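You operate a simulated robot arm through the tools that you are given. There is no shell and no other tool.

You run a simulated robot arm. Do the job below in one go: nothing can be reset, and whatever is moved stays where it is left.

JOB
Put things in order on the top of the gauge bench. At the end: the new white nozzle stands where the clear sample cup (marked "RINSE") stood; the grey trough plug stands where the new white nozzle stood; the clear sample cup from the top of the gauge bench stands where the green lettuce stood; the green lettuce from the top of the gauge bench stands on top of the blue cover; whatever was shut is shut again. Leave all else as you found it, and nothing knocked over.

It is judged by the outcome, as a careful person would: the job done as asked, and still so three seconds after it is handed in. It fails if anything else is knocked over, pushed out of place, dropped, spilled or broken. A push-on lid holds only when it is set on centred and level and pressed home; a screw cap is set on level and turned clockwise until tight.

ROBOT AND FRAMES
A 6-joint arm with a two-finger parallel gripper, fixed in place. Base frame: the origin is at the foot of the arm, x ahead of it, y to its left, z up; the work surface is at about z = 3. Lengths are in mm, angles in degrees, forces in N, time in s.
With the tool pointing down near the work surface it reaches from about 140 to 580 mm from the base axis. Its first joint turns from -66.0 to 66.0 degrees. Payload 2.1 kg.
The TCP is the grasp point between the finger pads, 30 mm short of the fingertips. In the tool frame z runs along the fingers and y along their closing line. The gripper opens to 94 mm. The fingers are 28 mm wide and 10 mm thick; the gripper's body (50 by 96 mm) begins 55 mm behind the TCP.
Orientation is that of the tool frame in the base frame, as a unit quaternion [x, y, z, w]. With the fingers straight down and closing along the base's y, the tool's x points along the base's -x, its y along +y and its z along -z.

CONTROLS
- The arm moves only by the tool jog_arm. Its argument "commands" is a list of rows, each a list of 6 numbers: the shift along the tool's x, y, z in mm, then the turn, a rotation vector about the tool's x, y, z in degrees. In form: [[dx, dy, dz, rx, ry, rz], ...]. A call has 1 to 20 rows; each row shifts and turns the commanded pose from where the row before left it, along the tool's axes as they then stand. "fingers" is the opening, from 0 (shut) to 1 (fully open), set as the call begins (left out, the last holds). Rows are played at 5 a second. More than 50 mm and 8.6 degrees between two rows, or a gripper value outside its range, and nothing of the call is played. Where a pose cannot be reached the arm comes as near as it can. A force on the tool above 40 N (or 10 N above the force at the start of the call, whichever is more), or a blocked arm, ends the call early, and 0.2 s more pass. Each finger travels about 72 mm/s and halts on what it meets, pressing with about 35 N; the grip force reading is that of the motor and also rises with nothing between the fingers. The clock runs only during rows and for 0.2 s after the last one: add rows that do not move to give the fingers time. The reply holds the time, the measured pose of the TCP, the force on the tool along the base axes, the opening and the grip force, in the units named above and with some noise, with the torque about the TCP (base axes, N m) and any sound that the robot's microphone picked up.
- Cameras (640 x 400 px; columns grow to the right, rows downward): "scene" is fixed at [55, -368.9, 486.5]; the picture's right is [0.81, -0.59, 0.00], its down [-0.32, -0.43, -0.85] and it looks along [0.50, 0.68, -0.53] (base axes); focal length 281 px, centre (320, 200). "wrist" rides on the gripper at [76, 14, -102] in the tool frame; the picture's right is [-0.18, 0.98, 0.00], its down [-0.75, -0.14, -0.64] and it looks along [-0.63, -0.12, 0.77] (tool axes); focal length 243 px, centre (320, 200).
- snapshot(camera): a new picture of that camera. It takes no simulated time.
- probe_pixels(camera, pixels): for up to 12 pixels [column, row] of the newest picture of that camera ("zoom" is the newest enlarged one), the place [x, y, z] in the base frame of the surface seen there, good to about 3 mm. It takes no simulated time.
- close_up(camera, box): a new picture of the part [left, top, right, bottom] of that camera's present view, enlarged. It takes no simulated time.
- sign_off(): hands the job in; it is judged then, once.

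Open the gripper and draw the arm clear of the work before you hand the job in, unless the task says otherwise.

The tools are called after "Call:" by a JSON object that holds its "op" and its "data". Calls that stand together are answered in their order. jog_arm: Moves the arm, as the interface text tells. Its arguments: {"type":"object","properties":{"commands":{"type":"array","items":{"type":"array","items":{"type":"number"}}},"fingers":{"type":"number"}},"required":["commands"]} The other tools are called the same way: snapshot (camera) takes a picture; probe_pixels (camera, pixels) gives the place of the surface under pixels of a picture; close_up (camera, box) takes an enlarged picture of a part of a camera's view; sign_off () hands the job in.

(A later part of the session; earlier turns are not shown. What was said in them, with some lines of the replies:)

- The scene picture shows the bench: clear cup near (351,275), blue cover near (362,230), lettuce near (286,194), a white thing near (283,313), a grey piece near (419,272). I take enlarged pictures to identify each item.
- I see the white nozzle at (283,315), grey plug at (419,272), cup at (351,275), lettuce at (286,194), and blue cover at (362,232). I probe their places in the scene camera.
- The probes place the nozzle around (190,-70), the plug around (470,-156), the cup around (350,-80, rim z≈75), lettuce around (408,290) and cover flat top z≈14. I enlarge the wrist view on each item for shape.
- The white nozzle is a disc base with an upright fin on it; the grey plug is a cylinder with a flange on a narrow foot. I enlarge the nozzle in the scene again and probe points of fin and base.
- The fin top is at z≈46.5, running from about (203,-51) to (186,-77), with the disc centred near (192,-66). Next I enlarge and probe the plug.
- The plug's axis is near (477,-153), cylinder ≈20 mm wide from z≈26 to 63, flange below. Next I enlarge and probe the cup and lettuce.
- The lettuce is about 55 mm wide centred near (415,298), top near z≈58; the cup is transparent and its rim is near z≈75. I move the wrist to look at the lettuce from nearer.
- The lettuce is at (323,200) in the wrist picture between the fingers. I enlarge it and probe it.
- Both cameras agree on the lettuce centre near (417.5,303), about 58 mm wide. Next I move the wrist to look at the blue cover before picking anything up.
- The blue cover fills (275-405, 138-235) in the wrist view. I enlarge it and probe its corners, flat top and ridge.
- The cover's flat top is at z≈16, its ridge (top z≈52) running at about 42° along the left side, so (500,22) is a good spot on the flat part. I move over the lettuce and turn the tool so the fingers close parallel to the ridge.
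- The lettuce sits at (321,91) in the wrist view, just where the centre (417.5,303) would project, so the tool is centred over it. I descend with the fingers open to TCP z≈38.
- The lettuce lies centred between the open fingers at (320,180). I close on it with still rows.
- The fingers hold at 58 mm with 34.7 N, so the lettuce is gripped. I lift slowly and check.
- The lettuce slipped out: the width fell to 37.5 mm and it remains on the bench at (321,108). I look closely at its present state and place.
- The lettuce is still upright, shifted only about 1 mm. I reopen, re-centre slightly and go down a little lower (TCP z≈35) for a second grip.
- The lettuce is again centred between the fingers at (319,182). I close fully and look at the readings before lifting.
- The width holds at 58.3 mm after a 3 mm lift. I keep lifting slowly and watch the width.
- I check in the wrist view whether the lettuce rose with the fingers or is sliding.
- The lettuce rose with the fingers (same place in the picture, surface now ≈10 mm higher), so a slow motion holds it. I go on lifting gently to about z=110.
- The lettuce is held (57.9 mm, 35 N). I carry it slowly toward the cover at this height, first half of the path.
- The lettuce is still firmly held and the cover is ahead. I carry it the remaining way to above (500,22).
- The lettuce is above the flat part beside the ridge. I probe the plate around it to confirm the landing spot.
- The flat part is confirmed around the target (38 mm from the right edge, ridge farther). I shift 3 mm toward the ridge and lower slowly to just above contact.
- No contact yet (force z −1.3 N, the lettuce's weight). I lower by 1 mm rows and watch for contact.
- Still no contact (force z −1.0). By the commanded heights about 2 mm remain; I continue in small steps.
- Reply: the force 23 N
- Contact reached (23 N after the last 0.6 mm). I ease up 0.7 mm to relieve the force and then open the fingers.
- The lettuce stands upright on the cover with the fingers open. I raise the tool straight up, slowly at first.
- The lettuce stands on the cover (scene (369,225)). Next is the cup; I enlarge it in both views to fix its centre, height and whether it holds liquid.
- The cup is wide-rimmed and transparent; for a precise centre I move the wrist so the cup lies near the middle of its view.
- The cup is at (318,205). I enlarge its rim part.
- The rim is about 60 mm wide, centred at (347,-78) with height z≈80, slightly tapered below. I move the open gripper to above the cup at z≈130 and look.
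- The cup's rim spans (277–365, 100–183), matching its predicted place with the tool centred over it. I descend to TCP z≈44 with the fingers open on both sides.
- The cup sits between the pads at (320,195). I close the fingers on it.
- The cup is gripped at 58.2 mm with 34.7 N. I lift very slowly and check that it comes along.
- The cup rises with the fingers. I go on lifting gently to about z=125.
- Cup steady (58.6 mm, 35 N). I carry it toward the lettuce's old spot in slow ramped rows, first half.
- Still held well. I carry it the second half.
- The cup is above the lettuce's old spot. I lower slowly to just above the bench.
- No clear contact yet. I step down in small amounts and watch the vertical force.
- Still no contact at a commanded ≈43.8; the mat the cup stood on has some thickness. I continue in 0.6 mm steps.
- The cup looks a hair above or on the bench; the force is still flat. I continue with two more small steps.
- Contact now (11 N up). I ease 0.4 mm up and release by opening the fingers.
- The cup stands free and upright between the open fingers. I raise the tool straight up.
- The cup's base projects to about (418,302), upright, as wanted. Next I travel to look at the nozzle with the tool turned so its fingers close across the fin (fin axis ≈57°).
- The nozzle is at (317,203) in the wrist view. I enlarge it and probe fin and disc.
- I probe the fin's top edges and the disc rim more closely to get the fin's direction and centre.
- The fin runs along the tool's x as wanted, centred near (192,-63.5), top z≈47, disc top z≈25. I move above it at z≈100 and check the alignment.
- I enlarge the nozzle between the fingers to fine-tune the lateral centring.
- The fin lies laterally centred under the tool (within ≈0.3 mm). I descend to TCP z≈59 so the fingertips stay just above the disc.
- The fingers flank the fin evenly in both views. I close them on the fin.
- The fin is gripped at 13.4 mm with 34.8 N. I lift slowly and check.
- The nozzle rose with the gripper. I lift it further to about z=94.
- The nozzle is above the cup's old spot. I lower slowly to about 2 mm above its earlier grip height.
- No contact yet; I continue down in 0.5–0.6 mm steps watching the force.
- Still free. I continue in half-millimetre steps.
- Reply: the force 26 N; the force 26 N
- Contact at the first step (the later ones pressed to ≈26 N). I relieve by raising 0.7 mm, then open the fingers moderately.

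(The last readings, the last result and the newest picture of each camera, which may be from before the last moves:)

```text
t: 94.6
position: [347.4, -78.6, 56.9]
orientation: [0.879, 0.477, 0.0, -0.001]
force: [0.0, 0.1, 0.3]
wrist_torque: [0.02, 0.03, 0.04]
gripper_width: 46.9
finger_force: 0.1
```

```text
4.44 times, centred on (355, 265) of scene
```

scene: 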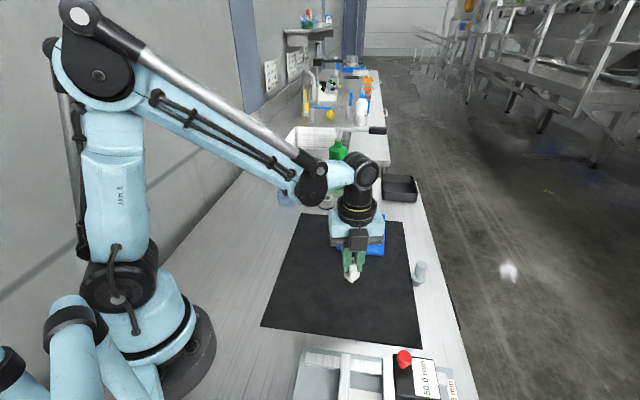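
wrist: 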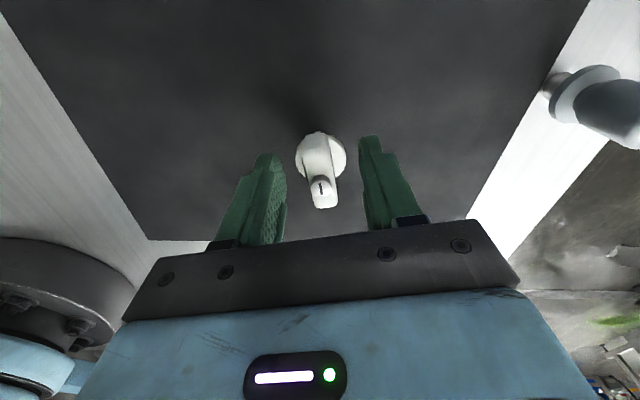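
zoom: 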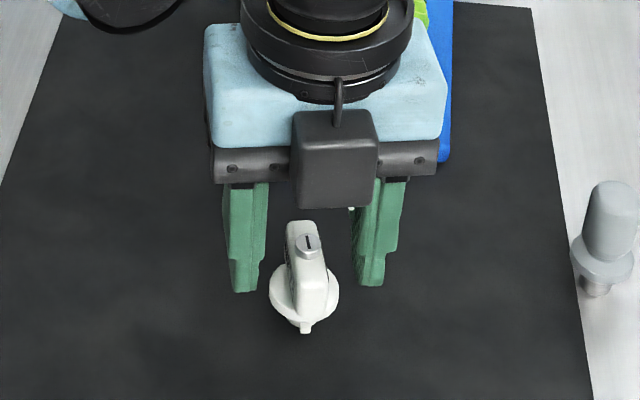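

The nozzle stands upright at about (348,-80). I raise the tool clear and move over the plug.

Call:
{"op": "jog_arm", "data": {"commands": [[0, 0, -5, 0, 0, 0], [0, 0, -10, 0, 0, 0], [0, 0, -20, 0, 0, 0], [0, 0, -30, 0, 0, 0], [0, 0, -30, 0, 0, 0], [0, 0, -25, 0, 0, 0], [0, 0, -25, 0, 0, 0], [1.66, 29.86, 0, 0, 0, 0], [1.66, 29.86, 0, 0, 0, 0], [1.66, 29.86, 0, 0, 0, 0], [1.66, 29.86, 0, 0, 0, 0], [1.66, 29.86, 0, 0, 0, 0], [0, 0, 20, 0, 0, 0], [0, 0, 25, 0, 0, 0], [0, 0, 27, 0, 0, 0], [0, 0, 0, 0, 0, 0]]}}

Call:
{"op": "snapshot", "data": {"camera": "wrist"}}

Call:
{"op": "snapshot", "data": {"camera": "scene"}}

```text
t: 98.0
position: [477.9, -151.8, 129.8]
orientation: [0.879, 0.477, 0.0, 0.0]
force: [-0.2, -0.9, -0.3]
wrist_torque: [-0.02, -0.01, 0.03]
gripper_width: 46.8
finger_force: 0.1
```

```text
taken
```

wrist: 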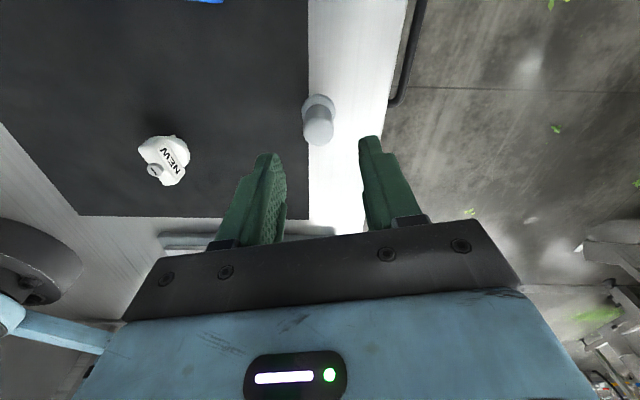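

```text
taken
```

scene: 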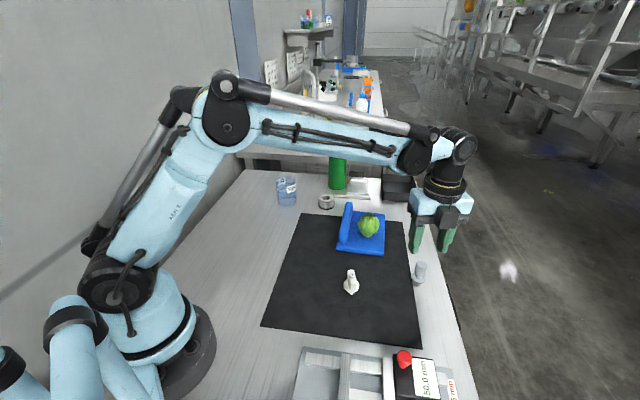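

The nozzle shows a "NEW" mark, confirming its identity. The plug is at (319,120) in the wrist view; I enlarge it.

Call:
{"op": "close_up", "data": {"camera": "wrist", "box": [280, 80, 360, 160]}}

Call:
{"op": "probe_pixels", "data": {"camera": "zoom", "pixels": [[320, 220], [270, 220], [360, 220], [320, 250], [310, 160], [250, 130], [380, 130], [310, 100]]}}

Call:
{"op": "close_up", "data": {"camera": "scene", "box": [320, 255, 380, 305]}}

```text
5.00 times, centred on (320, 120) of wrist
```

zoom: 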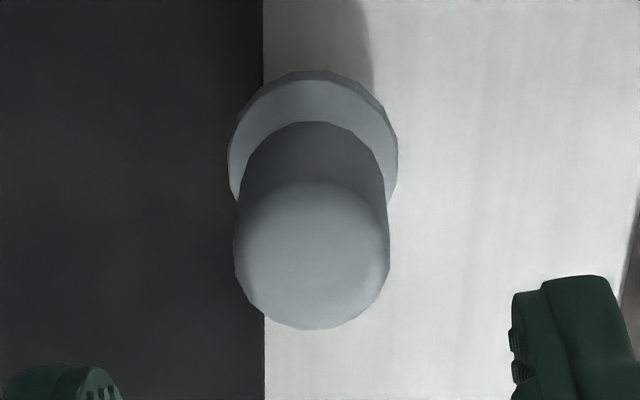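

```text
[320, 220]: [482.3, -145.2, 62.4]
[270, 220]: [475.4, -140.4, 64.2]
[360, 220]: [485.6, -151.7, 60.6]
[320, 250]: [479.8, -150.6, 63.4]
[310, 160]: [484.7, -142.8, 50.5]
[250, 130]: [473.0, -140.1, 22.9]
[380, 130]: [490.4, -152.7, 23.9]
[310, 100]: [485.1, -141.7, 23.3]
```

```text
8.00 times, centred on (350, 280) of scene
```

zoom: 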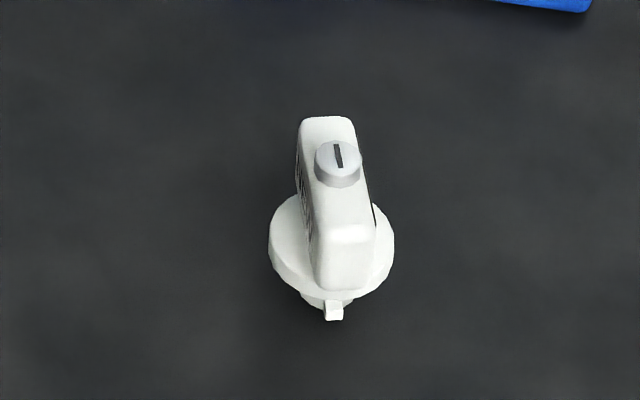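

The plug's axis lies about 3 mm along tool x and −1.3 mm along tool y from the TCP; cylinder ≈23 mm wide, flange top z≈24. I correct and descend to TCP z≈58.

Call:
{"op": "jog_arm", "data": {"commands": [[3, -1.3, 10, 0, 0, 0], [0, 0, 15, 0, 0, 0], [0, 0, 15, 0, 0, 0], [0, 0, 14, 0, 0, 0], [0, 0, 10, 0, 0, 0], [0, 0, 5, 0, 0, 0], [0, 0, 3, 0, 0, 0], [0, 0, 0, 0, 0, 0]]}}

Call:
{"op": "snapshot", "data": {"camera": "wrist"}}

Call:
{"op": "close_up", "data": {"camera": "scene", "box": [380, 220, 460, 300]}}

```text
t: 99.8
position: [478.4, -150.3, 58.0]
orientation: [0.878, 0.478, -0.001, 0.0]
force: [0.0, 0.2, 0.1]
wrist_torque: [0.0, -0.01, -0.02]
gripper_width: 46.9
finger_force: 0.1
```

```text
taken
```

wrist: 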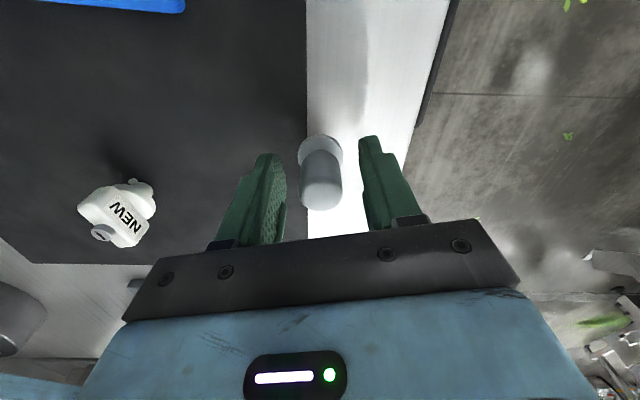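

```text
5.00 times, centred on (420, 260) of scene
```

zoom: 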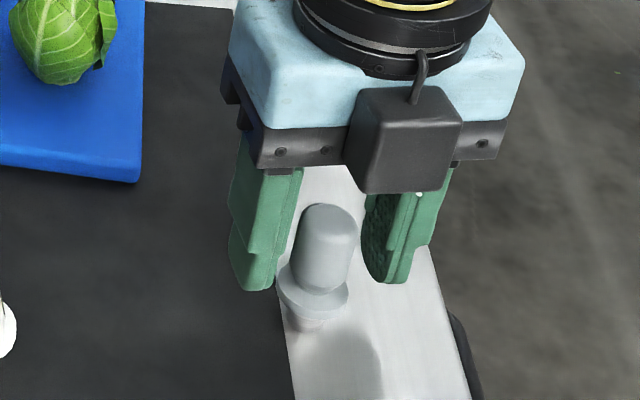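

The plug's cylinder is centred between the fingertips at (321,180). I close on it.

Call:
{"op": "jog_arm", "data": {"commands": [[0, 0, 0, 0, 0, 0], [0, 0, 0, 0, 0, 0], [0, 0, 0, 0, 0, 0], [0, 0, 0, 0, 0, 0], [0, 0, 0, 0, 0, 0]], "fingers": 0.05}}

Call:
{"op": "snapshot", "data": {"camera": "wrist"}}

Call:
{"op": "close_up", "data": {"camera": "scene", "box": [380, 220, 460, 300]}}

```text
t: 101.0
position: [477.4, -148.9, 58.5]
orientation: [0.879, 0.477, 0.0, 0.0]
force: [0.2, -0.2, -0.2]
wrist_torque: [0.0, 0.01, 0.03]
gripper_width: 22.3
finger_force: 35.0
```

```text
taken
```

wrist: 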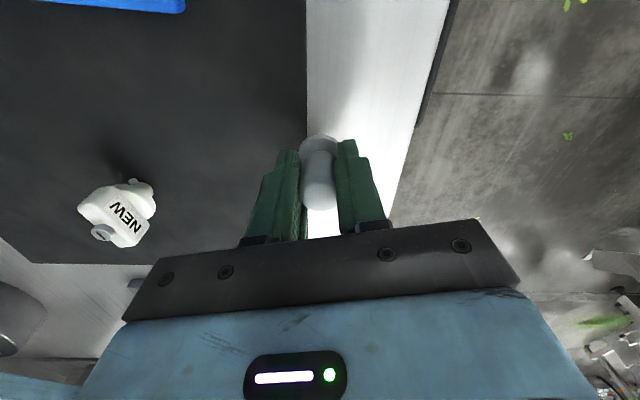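

```text
5.00 times, centred on (420, 260) of scene
```

zoom: 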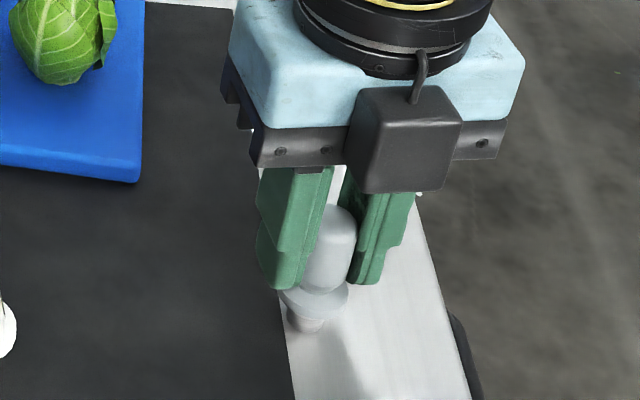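

The plug is gripped at 22.3 mm, 35 N. I lift slowly and check.

Call:
{"op": "jog_arm", "data": {"commands": [[0, 0, -1, 0, 0, 0], [0, 0, -1, 0, 0, 0], [0, 0, -2, 0, 0, 0], [0, 0, -2, 0, 0, 0], [0, 0, -2, 0, 0, 0], [0, 0, -2, 0, 0, 0], [0, 0, 0, 0, 0, 0]]}}

Call:
{"op": "close_up", "data": {"camera": "scene", "box": [380, 220, 460, 300]}}

Call:
{"op": "snapshot", "data": {"camera": "wrist"}}

```text
t: 102.6
position: [478.7, -150.4, 68.8]
orientation: [0.879, 0.477, 0.0, 0.0]
force: [0.6, 0.5, -1.2]
wrist_torque: [-0.01, 0.04, -0.01]
gripper_width: 22.6
finger_force: 35.2
```

```text
5.00 times, centred on (420, 260) of scene
```

zoom: 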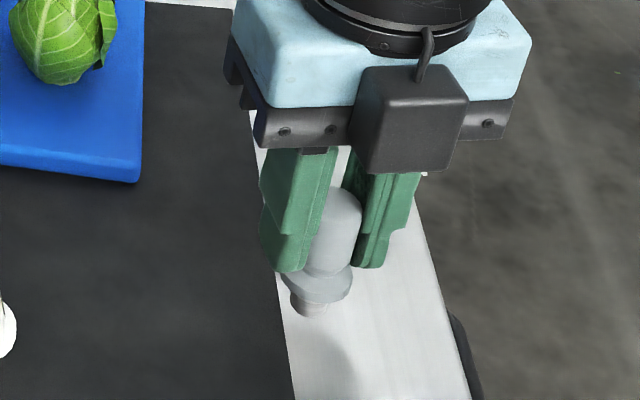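

```text
taken
```

wrist: 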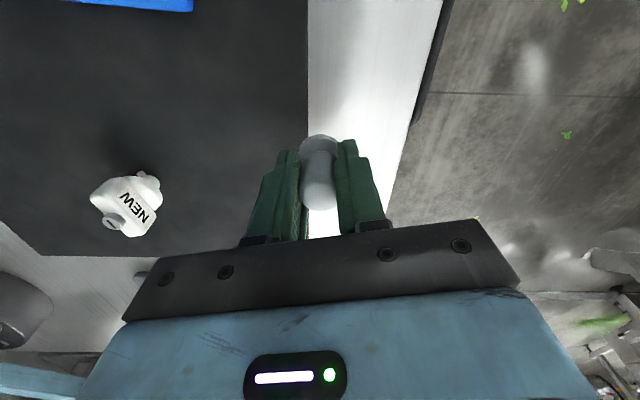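

The plug comes along. I lift it gently to about z=140 to pass well above the nozzle.

Call:
{"op": "jog_arm", "data": {"commands": [[0, 0, -2, 0, 0, 0], [0, 0, -3, 0, 0, 0], [0, 0, -4, 0, 0, 0], [0, 0, -5, 0, 0, 0], [0, 0, -5, 0, 0, 0], [0, 0, -5, 0, 0, 0], [0, 0, -5, 0, 0, 0], [0, 0, -5, 0, 0, 0], [0, 0, -5, 0, 0, 0], [0, 0, -5, 0, 0, 0], [0, 0, -5, 0, 0, 0], [0, 0, -5, 0, 0, 0], [0, 0, -5, 0, 0, 0], [0, 0, -5, 0, 0, 0], [0, 0, -4, 0, 0, 0], [0, 0, -3, 0, 0, 0], [0, 0, 0, 0, 0, 0]]}}

Call:
{"op": "snapshot", "data": {"camera": "wrist"}}

```text
t: 106.2
position: [476.8, -149.6, 138.9]
orientation: [0.879, 0.477, 0.0, 0.0]
force: [-0.4, 0.0, 0.2]
wrist_torque: [0.02, 0.0, 0.01]
gripper_width: 22.4
finger_force: 34.9
```

```text
taken
```

wrist: 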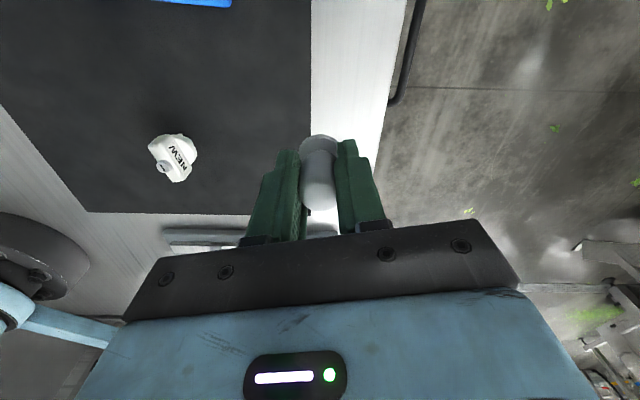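

Held firmly at 22.4 mm. I carry the plug toward the nozzle's old spot, first half.

Call:
{"op": "jog_arm", "data": {"commands": [[-0.83, -2.88, 0, 0, 0, 0], [-1.38, -4.81, 0, 0, 0, 0], [-1.94, -6.73, 0, 0, 0, 0], [-2.49, -8.65, 0, 0, 0, 0], [-3.04, -10.57, 0, 0, 0, 0], [-3.13, -10.87, 0, 0, 0, 0], [-3.13, -10.87, 0, 0, 0, 0], [-3.13, -10.87, 0, 0, 0, 0], [-3.13, -10.87, 0, 0, 0, 0], [-3.13, -10.87, 0, 0, 0, 0], [-3.13, -10.87, 0, 0, 0, 0], [-3.13, -10.87, 0, 0, 0, 0], [-3.04, -10.57, 0, 0, 0, 0], [-2.49, -8.65, 0, 0, 0, 0], [-1.94, -6.73, 0, 0, 0, 0], [-1.38, -4.81, 0, 0, 0, 0], [-0.83, -2.88, 0, 0, 0, 0]]}}

Call:
{"op": "jog_arm", "data": {"commands": [[-0.83, -2.88, 0, 0, 0, 0], [-1.38, -4.81, 0, 0, 0, 0], [-1.94, -6.73, 0, 0, 0, 0], [-2.49, -8.65, 0, 0, 0, 0], [-3.04, -10.57, 0, 0, 0, 0], [-3.13, -10.87, 0, 0, 0, 0], [-3.13, -10.87, 0, 0, 0, 0], [-3.13, -10.87, 0, 0, 0, 0], [-3.13, -10.87, 0, 0, 0, 0], [-3.13, -10.87, 0, 0, 0, 0], [-3.13, -10.87, 0, 0, 0, 0], [-3.13, -10.87, 0, 0, 0, 0], [-3.04, -10.57, 0, 0, 0, 0], [-2.49, -8.65, 0, 0, 0, 0], [-1.94, -6.73, 0, 0, 0, 0], [-1.38, -4.81, 0, 0, 0, 0], [-0.83, -2.88, 0, 0, 0, 0], [0, 0, 0, 0, 0, 0]]}}

Call:
{"op": "snapshot", "data": {"camera": "wrist"}}

Call:
{"op": "snapshot", "data": {"camera": "scene"}}

```text
t: 109.8
position: [334.5, -104.8, 139.7]
orientation: [0.879, 0.477, -0.001, 0.0]
force: [-1.5, -0.3, -0.5]
wrist_torque: [-0.02, -0.03, 0.0]
gripper_width: 22.6
finger_force: 35.1
```

```text
t: 113.6
position: [193.0, -60.9, 138.9]
orientation: [0.879, 0.477, -0.001, 0.001]
force: [0.4, -0.3, -1.7]
wrist_torque: [-0.04, 0.0, 0.04]
gripper_width: 22.2
finger_force: 35.3
```

```text
taken
```

wrist: 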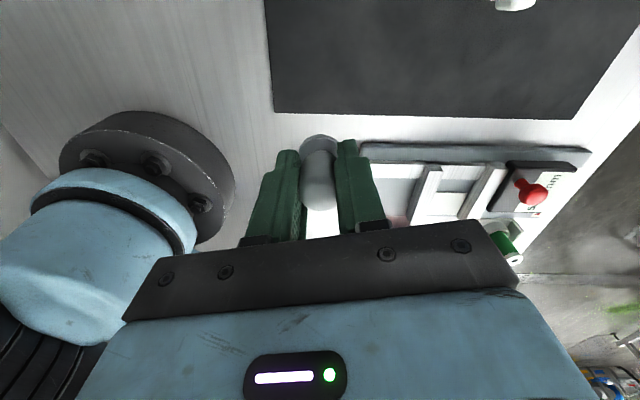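

```text
taken
```

scene: 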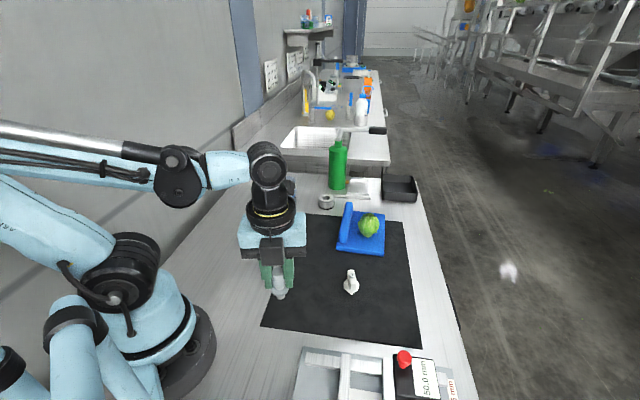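

The plug hangs upright above the nozzle's old spot. I lower slowly to just above the mat.

Call:
{"op": "jog_arm", "data": {"commands": [[0, 0, 2, 0, 0, 0], [0, 0, 3, 0, 0, 0], [0, 0, 4, 0, 0, 0], [0, 0, 5, 0, 0, 0], [0, 0, 5, 0, 0, 0], [0, 0, 5, 0, 0, 0], [0, 0, 5, 0, 0, 0], [0, 0, 5, 0, 0, 0], [0, 0, 5, 0, 0, 0], [0, 0, 5, 0, 0, 0], [0, 0, 5, 0, 0, 0], [0, 0, 5, 0, 0, 0], [0, 0, 5, 0, 0, 0], [0, 0, 5, 0, 0, 0], [0, 0, 4, 0, 0, 0], [0, 0, 3, 0, 0, 0], [0, 0, 2.5, 0, 0, 0], [0, 0, 0, 0, 0, 0]]}}

Call:
{"op": "close_up", "data": {"camera": "scene", "box": [240, 260, 330, 340]}}

Call:
{"op": "snapshot", "data": {"camera": "wrist"}}

```text
t: 117.4
position: [192.1, -60.6, 65.7]
orientation: [0.879, 0.477, 0.0, 0.0]
force: [0.1, 0.3, -0.6]
wrist_torque: [-0.04, 0.01, 0.01]
gripper_width: 22.3
finger_force: 34.6
```

```text
5.00 times, centred on (285, 300) of scene
```

zoom: 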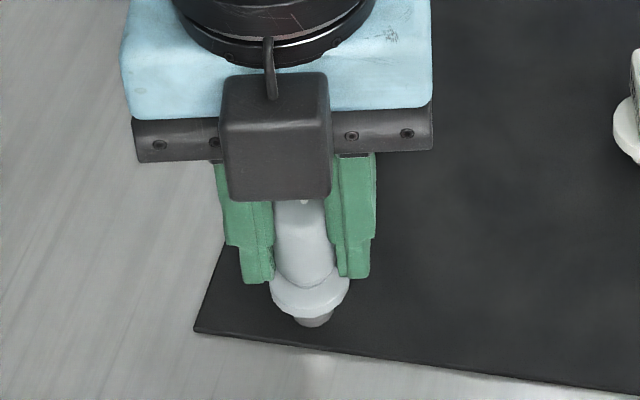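

```text
taken
```

wrist: 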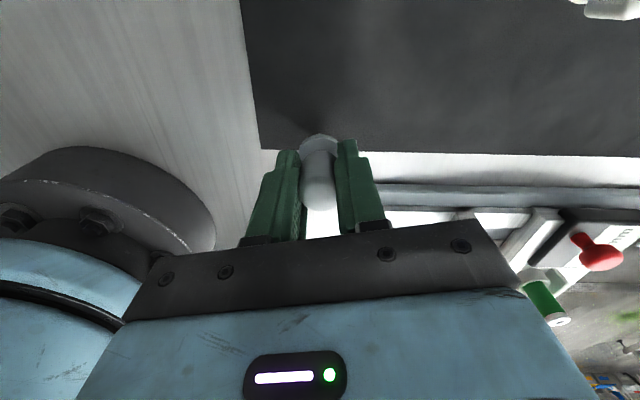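

The plug's foot is a few millimetres above the mat, inside its edge (edge passes near (313,345) in the enlargement). I step down and watch for contact.

Call:
{"op": "jog_arm", "data": {"commands": [[0, 0, 1, 0, 0, 0], [0, 0, 1, 0, 0, 0], [0, 0, 0, 0, 0, 0]]}}

Call:
{"op": "jog_arm", "data": {"commands": [[0, 0, 0.6, 0, 0, 0], [0, 0, 0, 0, 0, 0]]}}

Call:
{"op": "jog_arm", "data": {"commands": [[0, 0, 0.6, 0, 0, 0], [0, 0, 0, 0, 0, 0]]}}

```text
t: 118.2
position: [192.6, -61.8, 63.9]
orientation: [0.879, 0.477, 0.001, 0.0]
force: [0.5, 0.1, -1.3]
wrist_torque: [0.02, -0.01, 0.0]
gripper_width: 22.5
finger_force: 34.4
```

```text
t: 118.8
position: [192.4, -62.1, 64.0]
orientation: [0.879, 0.477, -0.001, 0.0]
force: [-0.3, 0.1, 0.0]
wrist_torque: [0.0, 0.02, 0.0]
gripper_width: 22.7
finger_force: 35.1
```

```text
t: 119.4
position: [191.7, -62.5, 62.9]
orientation: [0.879, 0.477, 0.0, 0.0]
force: [0.1, 0.6, -0.3]
wrist_torque: [0.0, 0.0, 0.0]
gripper_width: 22.4
finger_force: 35.1
```

No contact yet (commanded ≈63.2). I continue one step at a time.

Call:
{"op": "jog_arm", "data": {"commands": [[0, 0, 0.5, 0, 0, 0], [0, 0, 0, 0, 0, 0]]}}

```text
t: 120.0
position: [191.3, -62.3, 63.1]
orientation: [0.879, 0.477, 0.0, 0.0]
force: [0.2, -0.4, -0.8]
wrist_torque: [0.0, 0.02, 0.02]
gripper_width: 22.6
finger_force: 34.7
```

Still free; another half millimetre.

Call:
{"op": "jog_arm", "data": {"commands": [[0, 0, 0.5, 0, 0, 0], [0, 0, 0, 0, 0, 0]]}}

```text
t: 120.6
position: [192.4, -61.8, 62.3]
orientation: [0.879, 0.477, -0.001, -0.001]
force: [-0.3, 0.5, 0.1]
wrist_torque: [-0.01, 0.01, -0.03]
gripper_width: 22.5
finger_force: 34.8
```

No contact at a commanded ≈62.2; another half millimetre.

Call:
{"op": "jog_arm", "data": {"commands": [[0, 0, 0.5, 0, 0, 0], [0, 0, 0, 0, 0, 0]]}}

```text
t: 121.2
position: [191.2, -61.5, 60.8]
orientation: [0.879, 0.477, 0.0, 0.001]
force: [0.2, -0.8, 0.0]
wrist_torque: [0.01, -0.01, 0.01]
gripper_width: 22.6
finger_force: 34.9
```

Commanded ≈61.7 and still free; I continue.

Call:
{"op": "jog_arm", "data": {"commands": [[0, 0, 0.5, 0, 0, 0], [0, 0, 0, 0, 0, 0]]}}

```text
t: 121.8
position: [192.8, -61.9, 61.6]
orientation: [0.879, 0.477, -0.001, 0.0]
force: [-1.2, 0.4, 8.9]
wrist_torque: [0.0, 0.1, 0.04]
gripper_width: 22.5
finger_force: 34.7
```

Contact (8.9 N). I look closely to see that the plug stands upright before releasing.

Call:
{"op": "close_up", "data": {"camera": "scene", "box": [255, 280, 315, 340]}}

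Call:
{"op": "close_up", "data": {"camera": "wrist", "box": [270, 110, 370, 230]}}

```text
6.67 times, centred on (285, 310) of scene
```

zoom: 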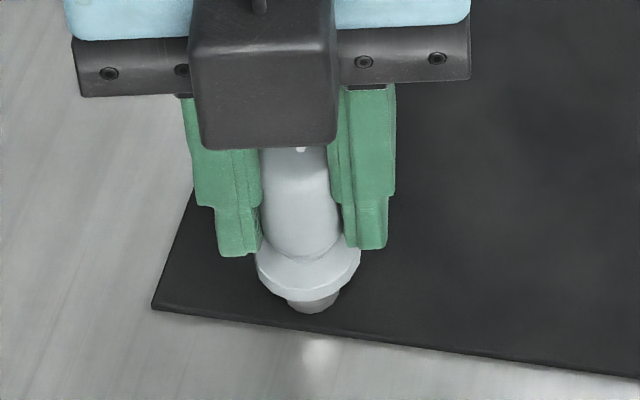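

```text
3.33 times, centred on (320, 170) of wrist
```

zoom: 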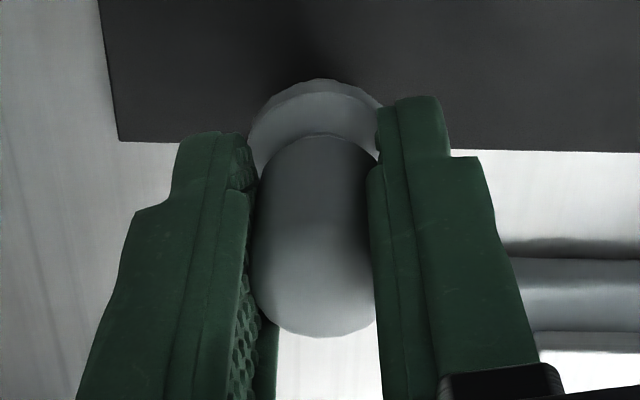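

The plug is upright with its foot on the mat. I open the fingers to release it.

Call:
{"op": "jog_arm", "data": {"commands": [[0, 0, 0, 0, 0, 0], [0, 0, 0, 0, 0, 0], [0, 0, 0, 0, 0, 0], [0, 0, 0, 0, 0, 0]], "fingers": 0.5}}

Call:
{"op": "snapshot", "data": {"camera": "wrist"}}

Call:
{"op": "close_up", "data": {"camera": "scene", "box": [255, 280, 315, 340]}}

```text
t: 122.8
position: [192.7, -61.1, 60.3]
orientation: [0.879, 0.478, 0.0, 0.0]
force: [-0.8, -0.6, 0.3]
wrist_torque: [0.0, 0.01, 0.02]
gripper_width: 46.9
finger_force: 0.1
```

```text
taken
```

wrist: 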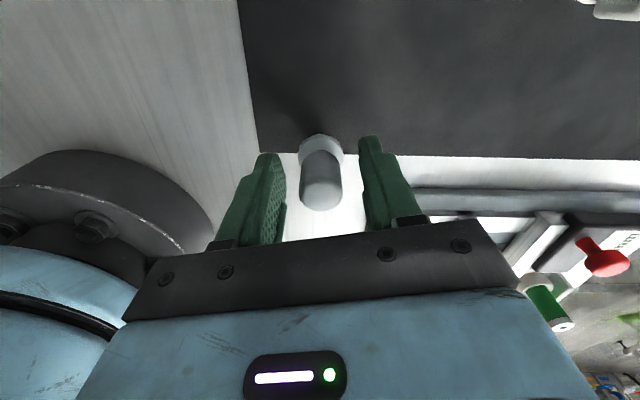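

```text
6.67 times, centred on (285, 310) of scene
```

zoom: 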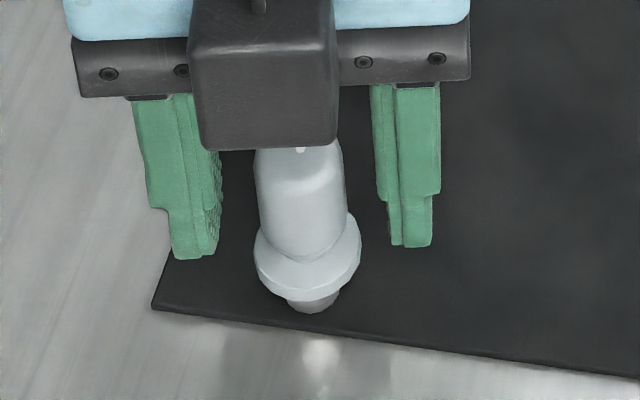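

The plug stands free and upright. I raise the tool straight up, slowly at first, then higher to clear the work.

Call:
{"op": "jog_arm", "data": {"commands": [[0, 0, -4, 0, 0, 0], [0, 0, -8, 0, 0, 0], [0, 0, -15, 0, 0, 0], [0, 0, -25, 0, 0, 0], [0, 0, -30, 0, 0, 0], [0, 0, -30, 0, 0, 0], [0, 0, -30, 0, 0, 0], [0, 0, 0, 0, 0, 0]]}}

Call:
{"op": "snapshot", "data": {"camera": "scene"}}

Call:
{"op": "snapshot", "data": {"camera": "wrist"}}

```text
t: 124.6
position: [193.1, -61.9, 201.5]
orientation: [0.879, 0.477, 0.0, 0.0]
force: [-0.6, 0.5, -0.2]
wrist_torque: [0.04, -0.02, -0.01]
gripper_width: 46.7
finger_force: 0.1
```

```text
taken
```

scene: 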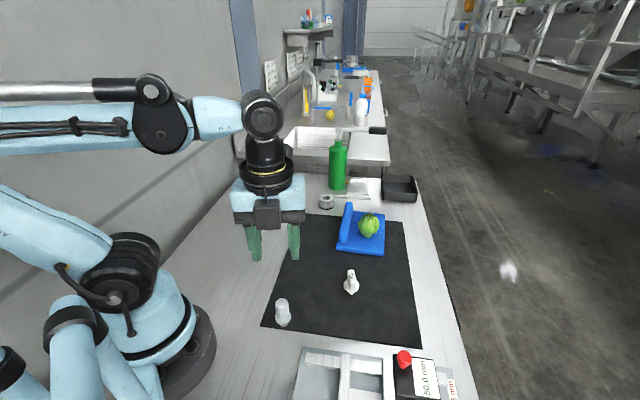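

```text
taken
```

wrist: 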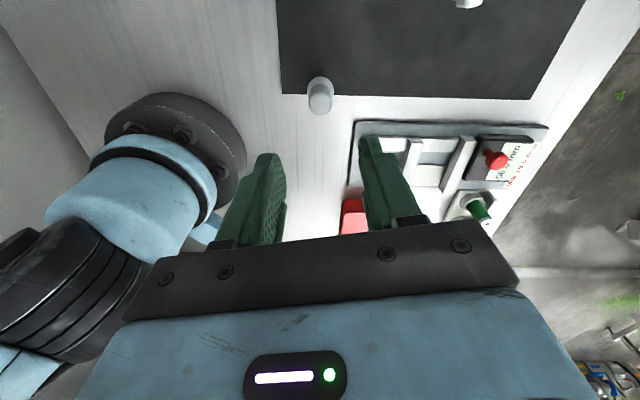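

All four items stand in place. I lift further and withdraw the arm toward its starting place.

Call:
{"op": "jog_arm", "data": {"commands": [[0, 0, -29.6, 0, 0, 0], [0, 0, -29.6, 0, 0, 0], [0, 0, -29.6, 0, 0, 0], [0, 0, -29.6, 0, 0, 0], [0, 0, -29.6, 0, 0, 0], [30.3, 0.7, 0, 0, 0, 0], [30.3, 0.7, 0, 0, 0, 0], [30.3, 0.7, 0, 0, 0, 0], [30.3, 0.7, 0, 0, 0, 0], [30.3, 0.7, 0, 0, 0, 0], [30.3, 0.7, 0, 0, 0, 0], [30.3, 0.7, 0, 0, 0, 0], [30.3, 0.7, 0, 0, 0, 0], [0, 0, 0, 0, 0, 0]], "fingers": 1}}

Call:
{"op": "jog_arm", "data": {"commands": [[0, 0, 0, 0, 0, -8.2], [0, 0, 0, 0, 0, -8.2], [0, 0, 0, 0, 0, -8.2], [0, 0, 0, 0, 0, -8.2], [0, 0, 0, 0, 0, -8.2], [0, 0, 0, 0, 0, -8.2], [0, 0, 0, 0, 0, -8.2], [0, 0, 0, 0, 0, -8.2], [0, 0, 0, 0, 0, -8.2], [0, 0, 0, 0, 0, -8.2], [0, 0, 0, 0, 0, -8.2], [0, 0, 0, 0, 0, -8.2], [0, 0, 0, 0, 0, -8.2], [0, 0, 0, 0, 0, -8.2], [0, 0, 0, 0, 0, -8.2], [0, 0, 0, 0, 0, 0]]}}

Call:
{"op": "snapshot", "data": {"camera": "scene"}}

Call:
{"op": "close_up", "data": {"camera": "scene", "box": [240, 160, 460, 300]}}

Call:
{"op": "close_up", "data": {"camera": "scene", "box": [240, 260, 480, 400]}}

Call:
{"op": "snapshot", "data": {"camera": "wrist"}}

```text
t: 127.6
position: [329.6, 139.7, 351.6]
orientation: [0.879, 0.477, 0.001, 0.0]
force: [0.3, -0.3, -0.8]
wrist_torque: [0.03, 0.02, 0.01]
gripper_width: 94.1
finger_force: 0.2
```

```text
t: 131.0
position: [329.1, 139.1, 350.5]
orientation: [-0.002, 1.0, 0.0, 0.0]
force: [0.4, 0.3, 0.9]
wrist_torque: [0.0, -0.01, 0.01]
gripper_width: 93.8
finger_force: 0.2
```

```text
taken
```

scene: 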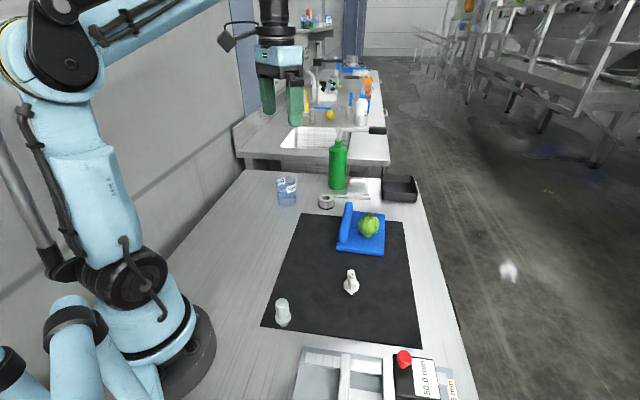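

```text
2.86 times, centred on (350, 230) of scene
```

zoom: 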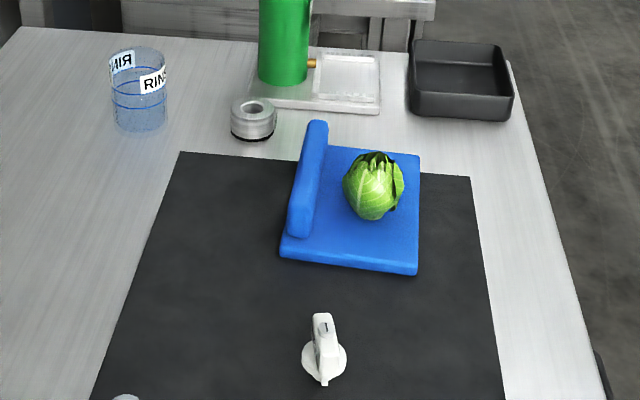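

```text
2.67 times, centred on (360, 330) of scene
```

zoom: 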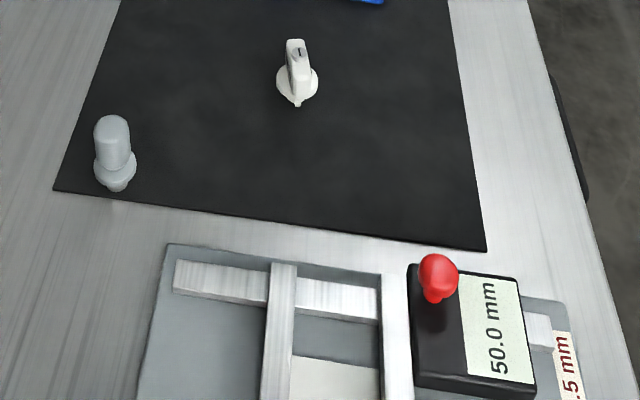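

```text
taken
```

wrist: 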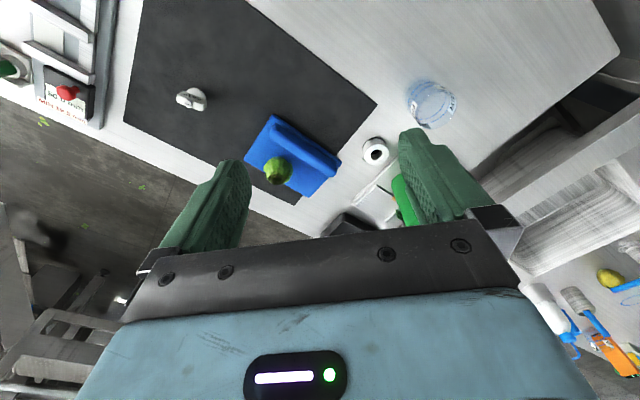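

The final pictures show the nozzle where the cup stood, the plug where the nozzle stood, the cup where the lettuce stood, and the lettuce on the blue cover. All four are upright, the cover, ring, bottle, trays and gauge look unmoved, and nothing was opened along the way. The gripper is open and clear of the work, so I hand the job in.

Call:
{"op": "sign_off", "data": {}}

```text
The job is handed in.
```

I moved all four items to where you asked and handed the job in. In the last pictures they are upright and everything else is where it was:

- **White nozzle:** it stands where the clear "RINSE" cup stood, within about 2 mm by my measurements.
- **Grey trough plug:** it stands where the nozzle stood, on the mat and just inside its edge.
- **Clear sample cup:** it stands where the lettuce stood, within about 1 mm by my measurements. I kept it level and moved it slowly.
- **Green lettuce:** it stands on the flat part of the blue cover, beside the ridge.

On my first try the lettuce slipped out of the gripper and settled back upright on the bench, about 1 mm from where it had been. The second, slower lift held.

I opened nothing, so there was nothing to shut again. The gripper is open and the arm is back near its starting position.
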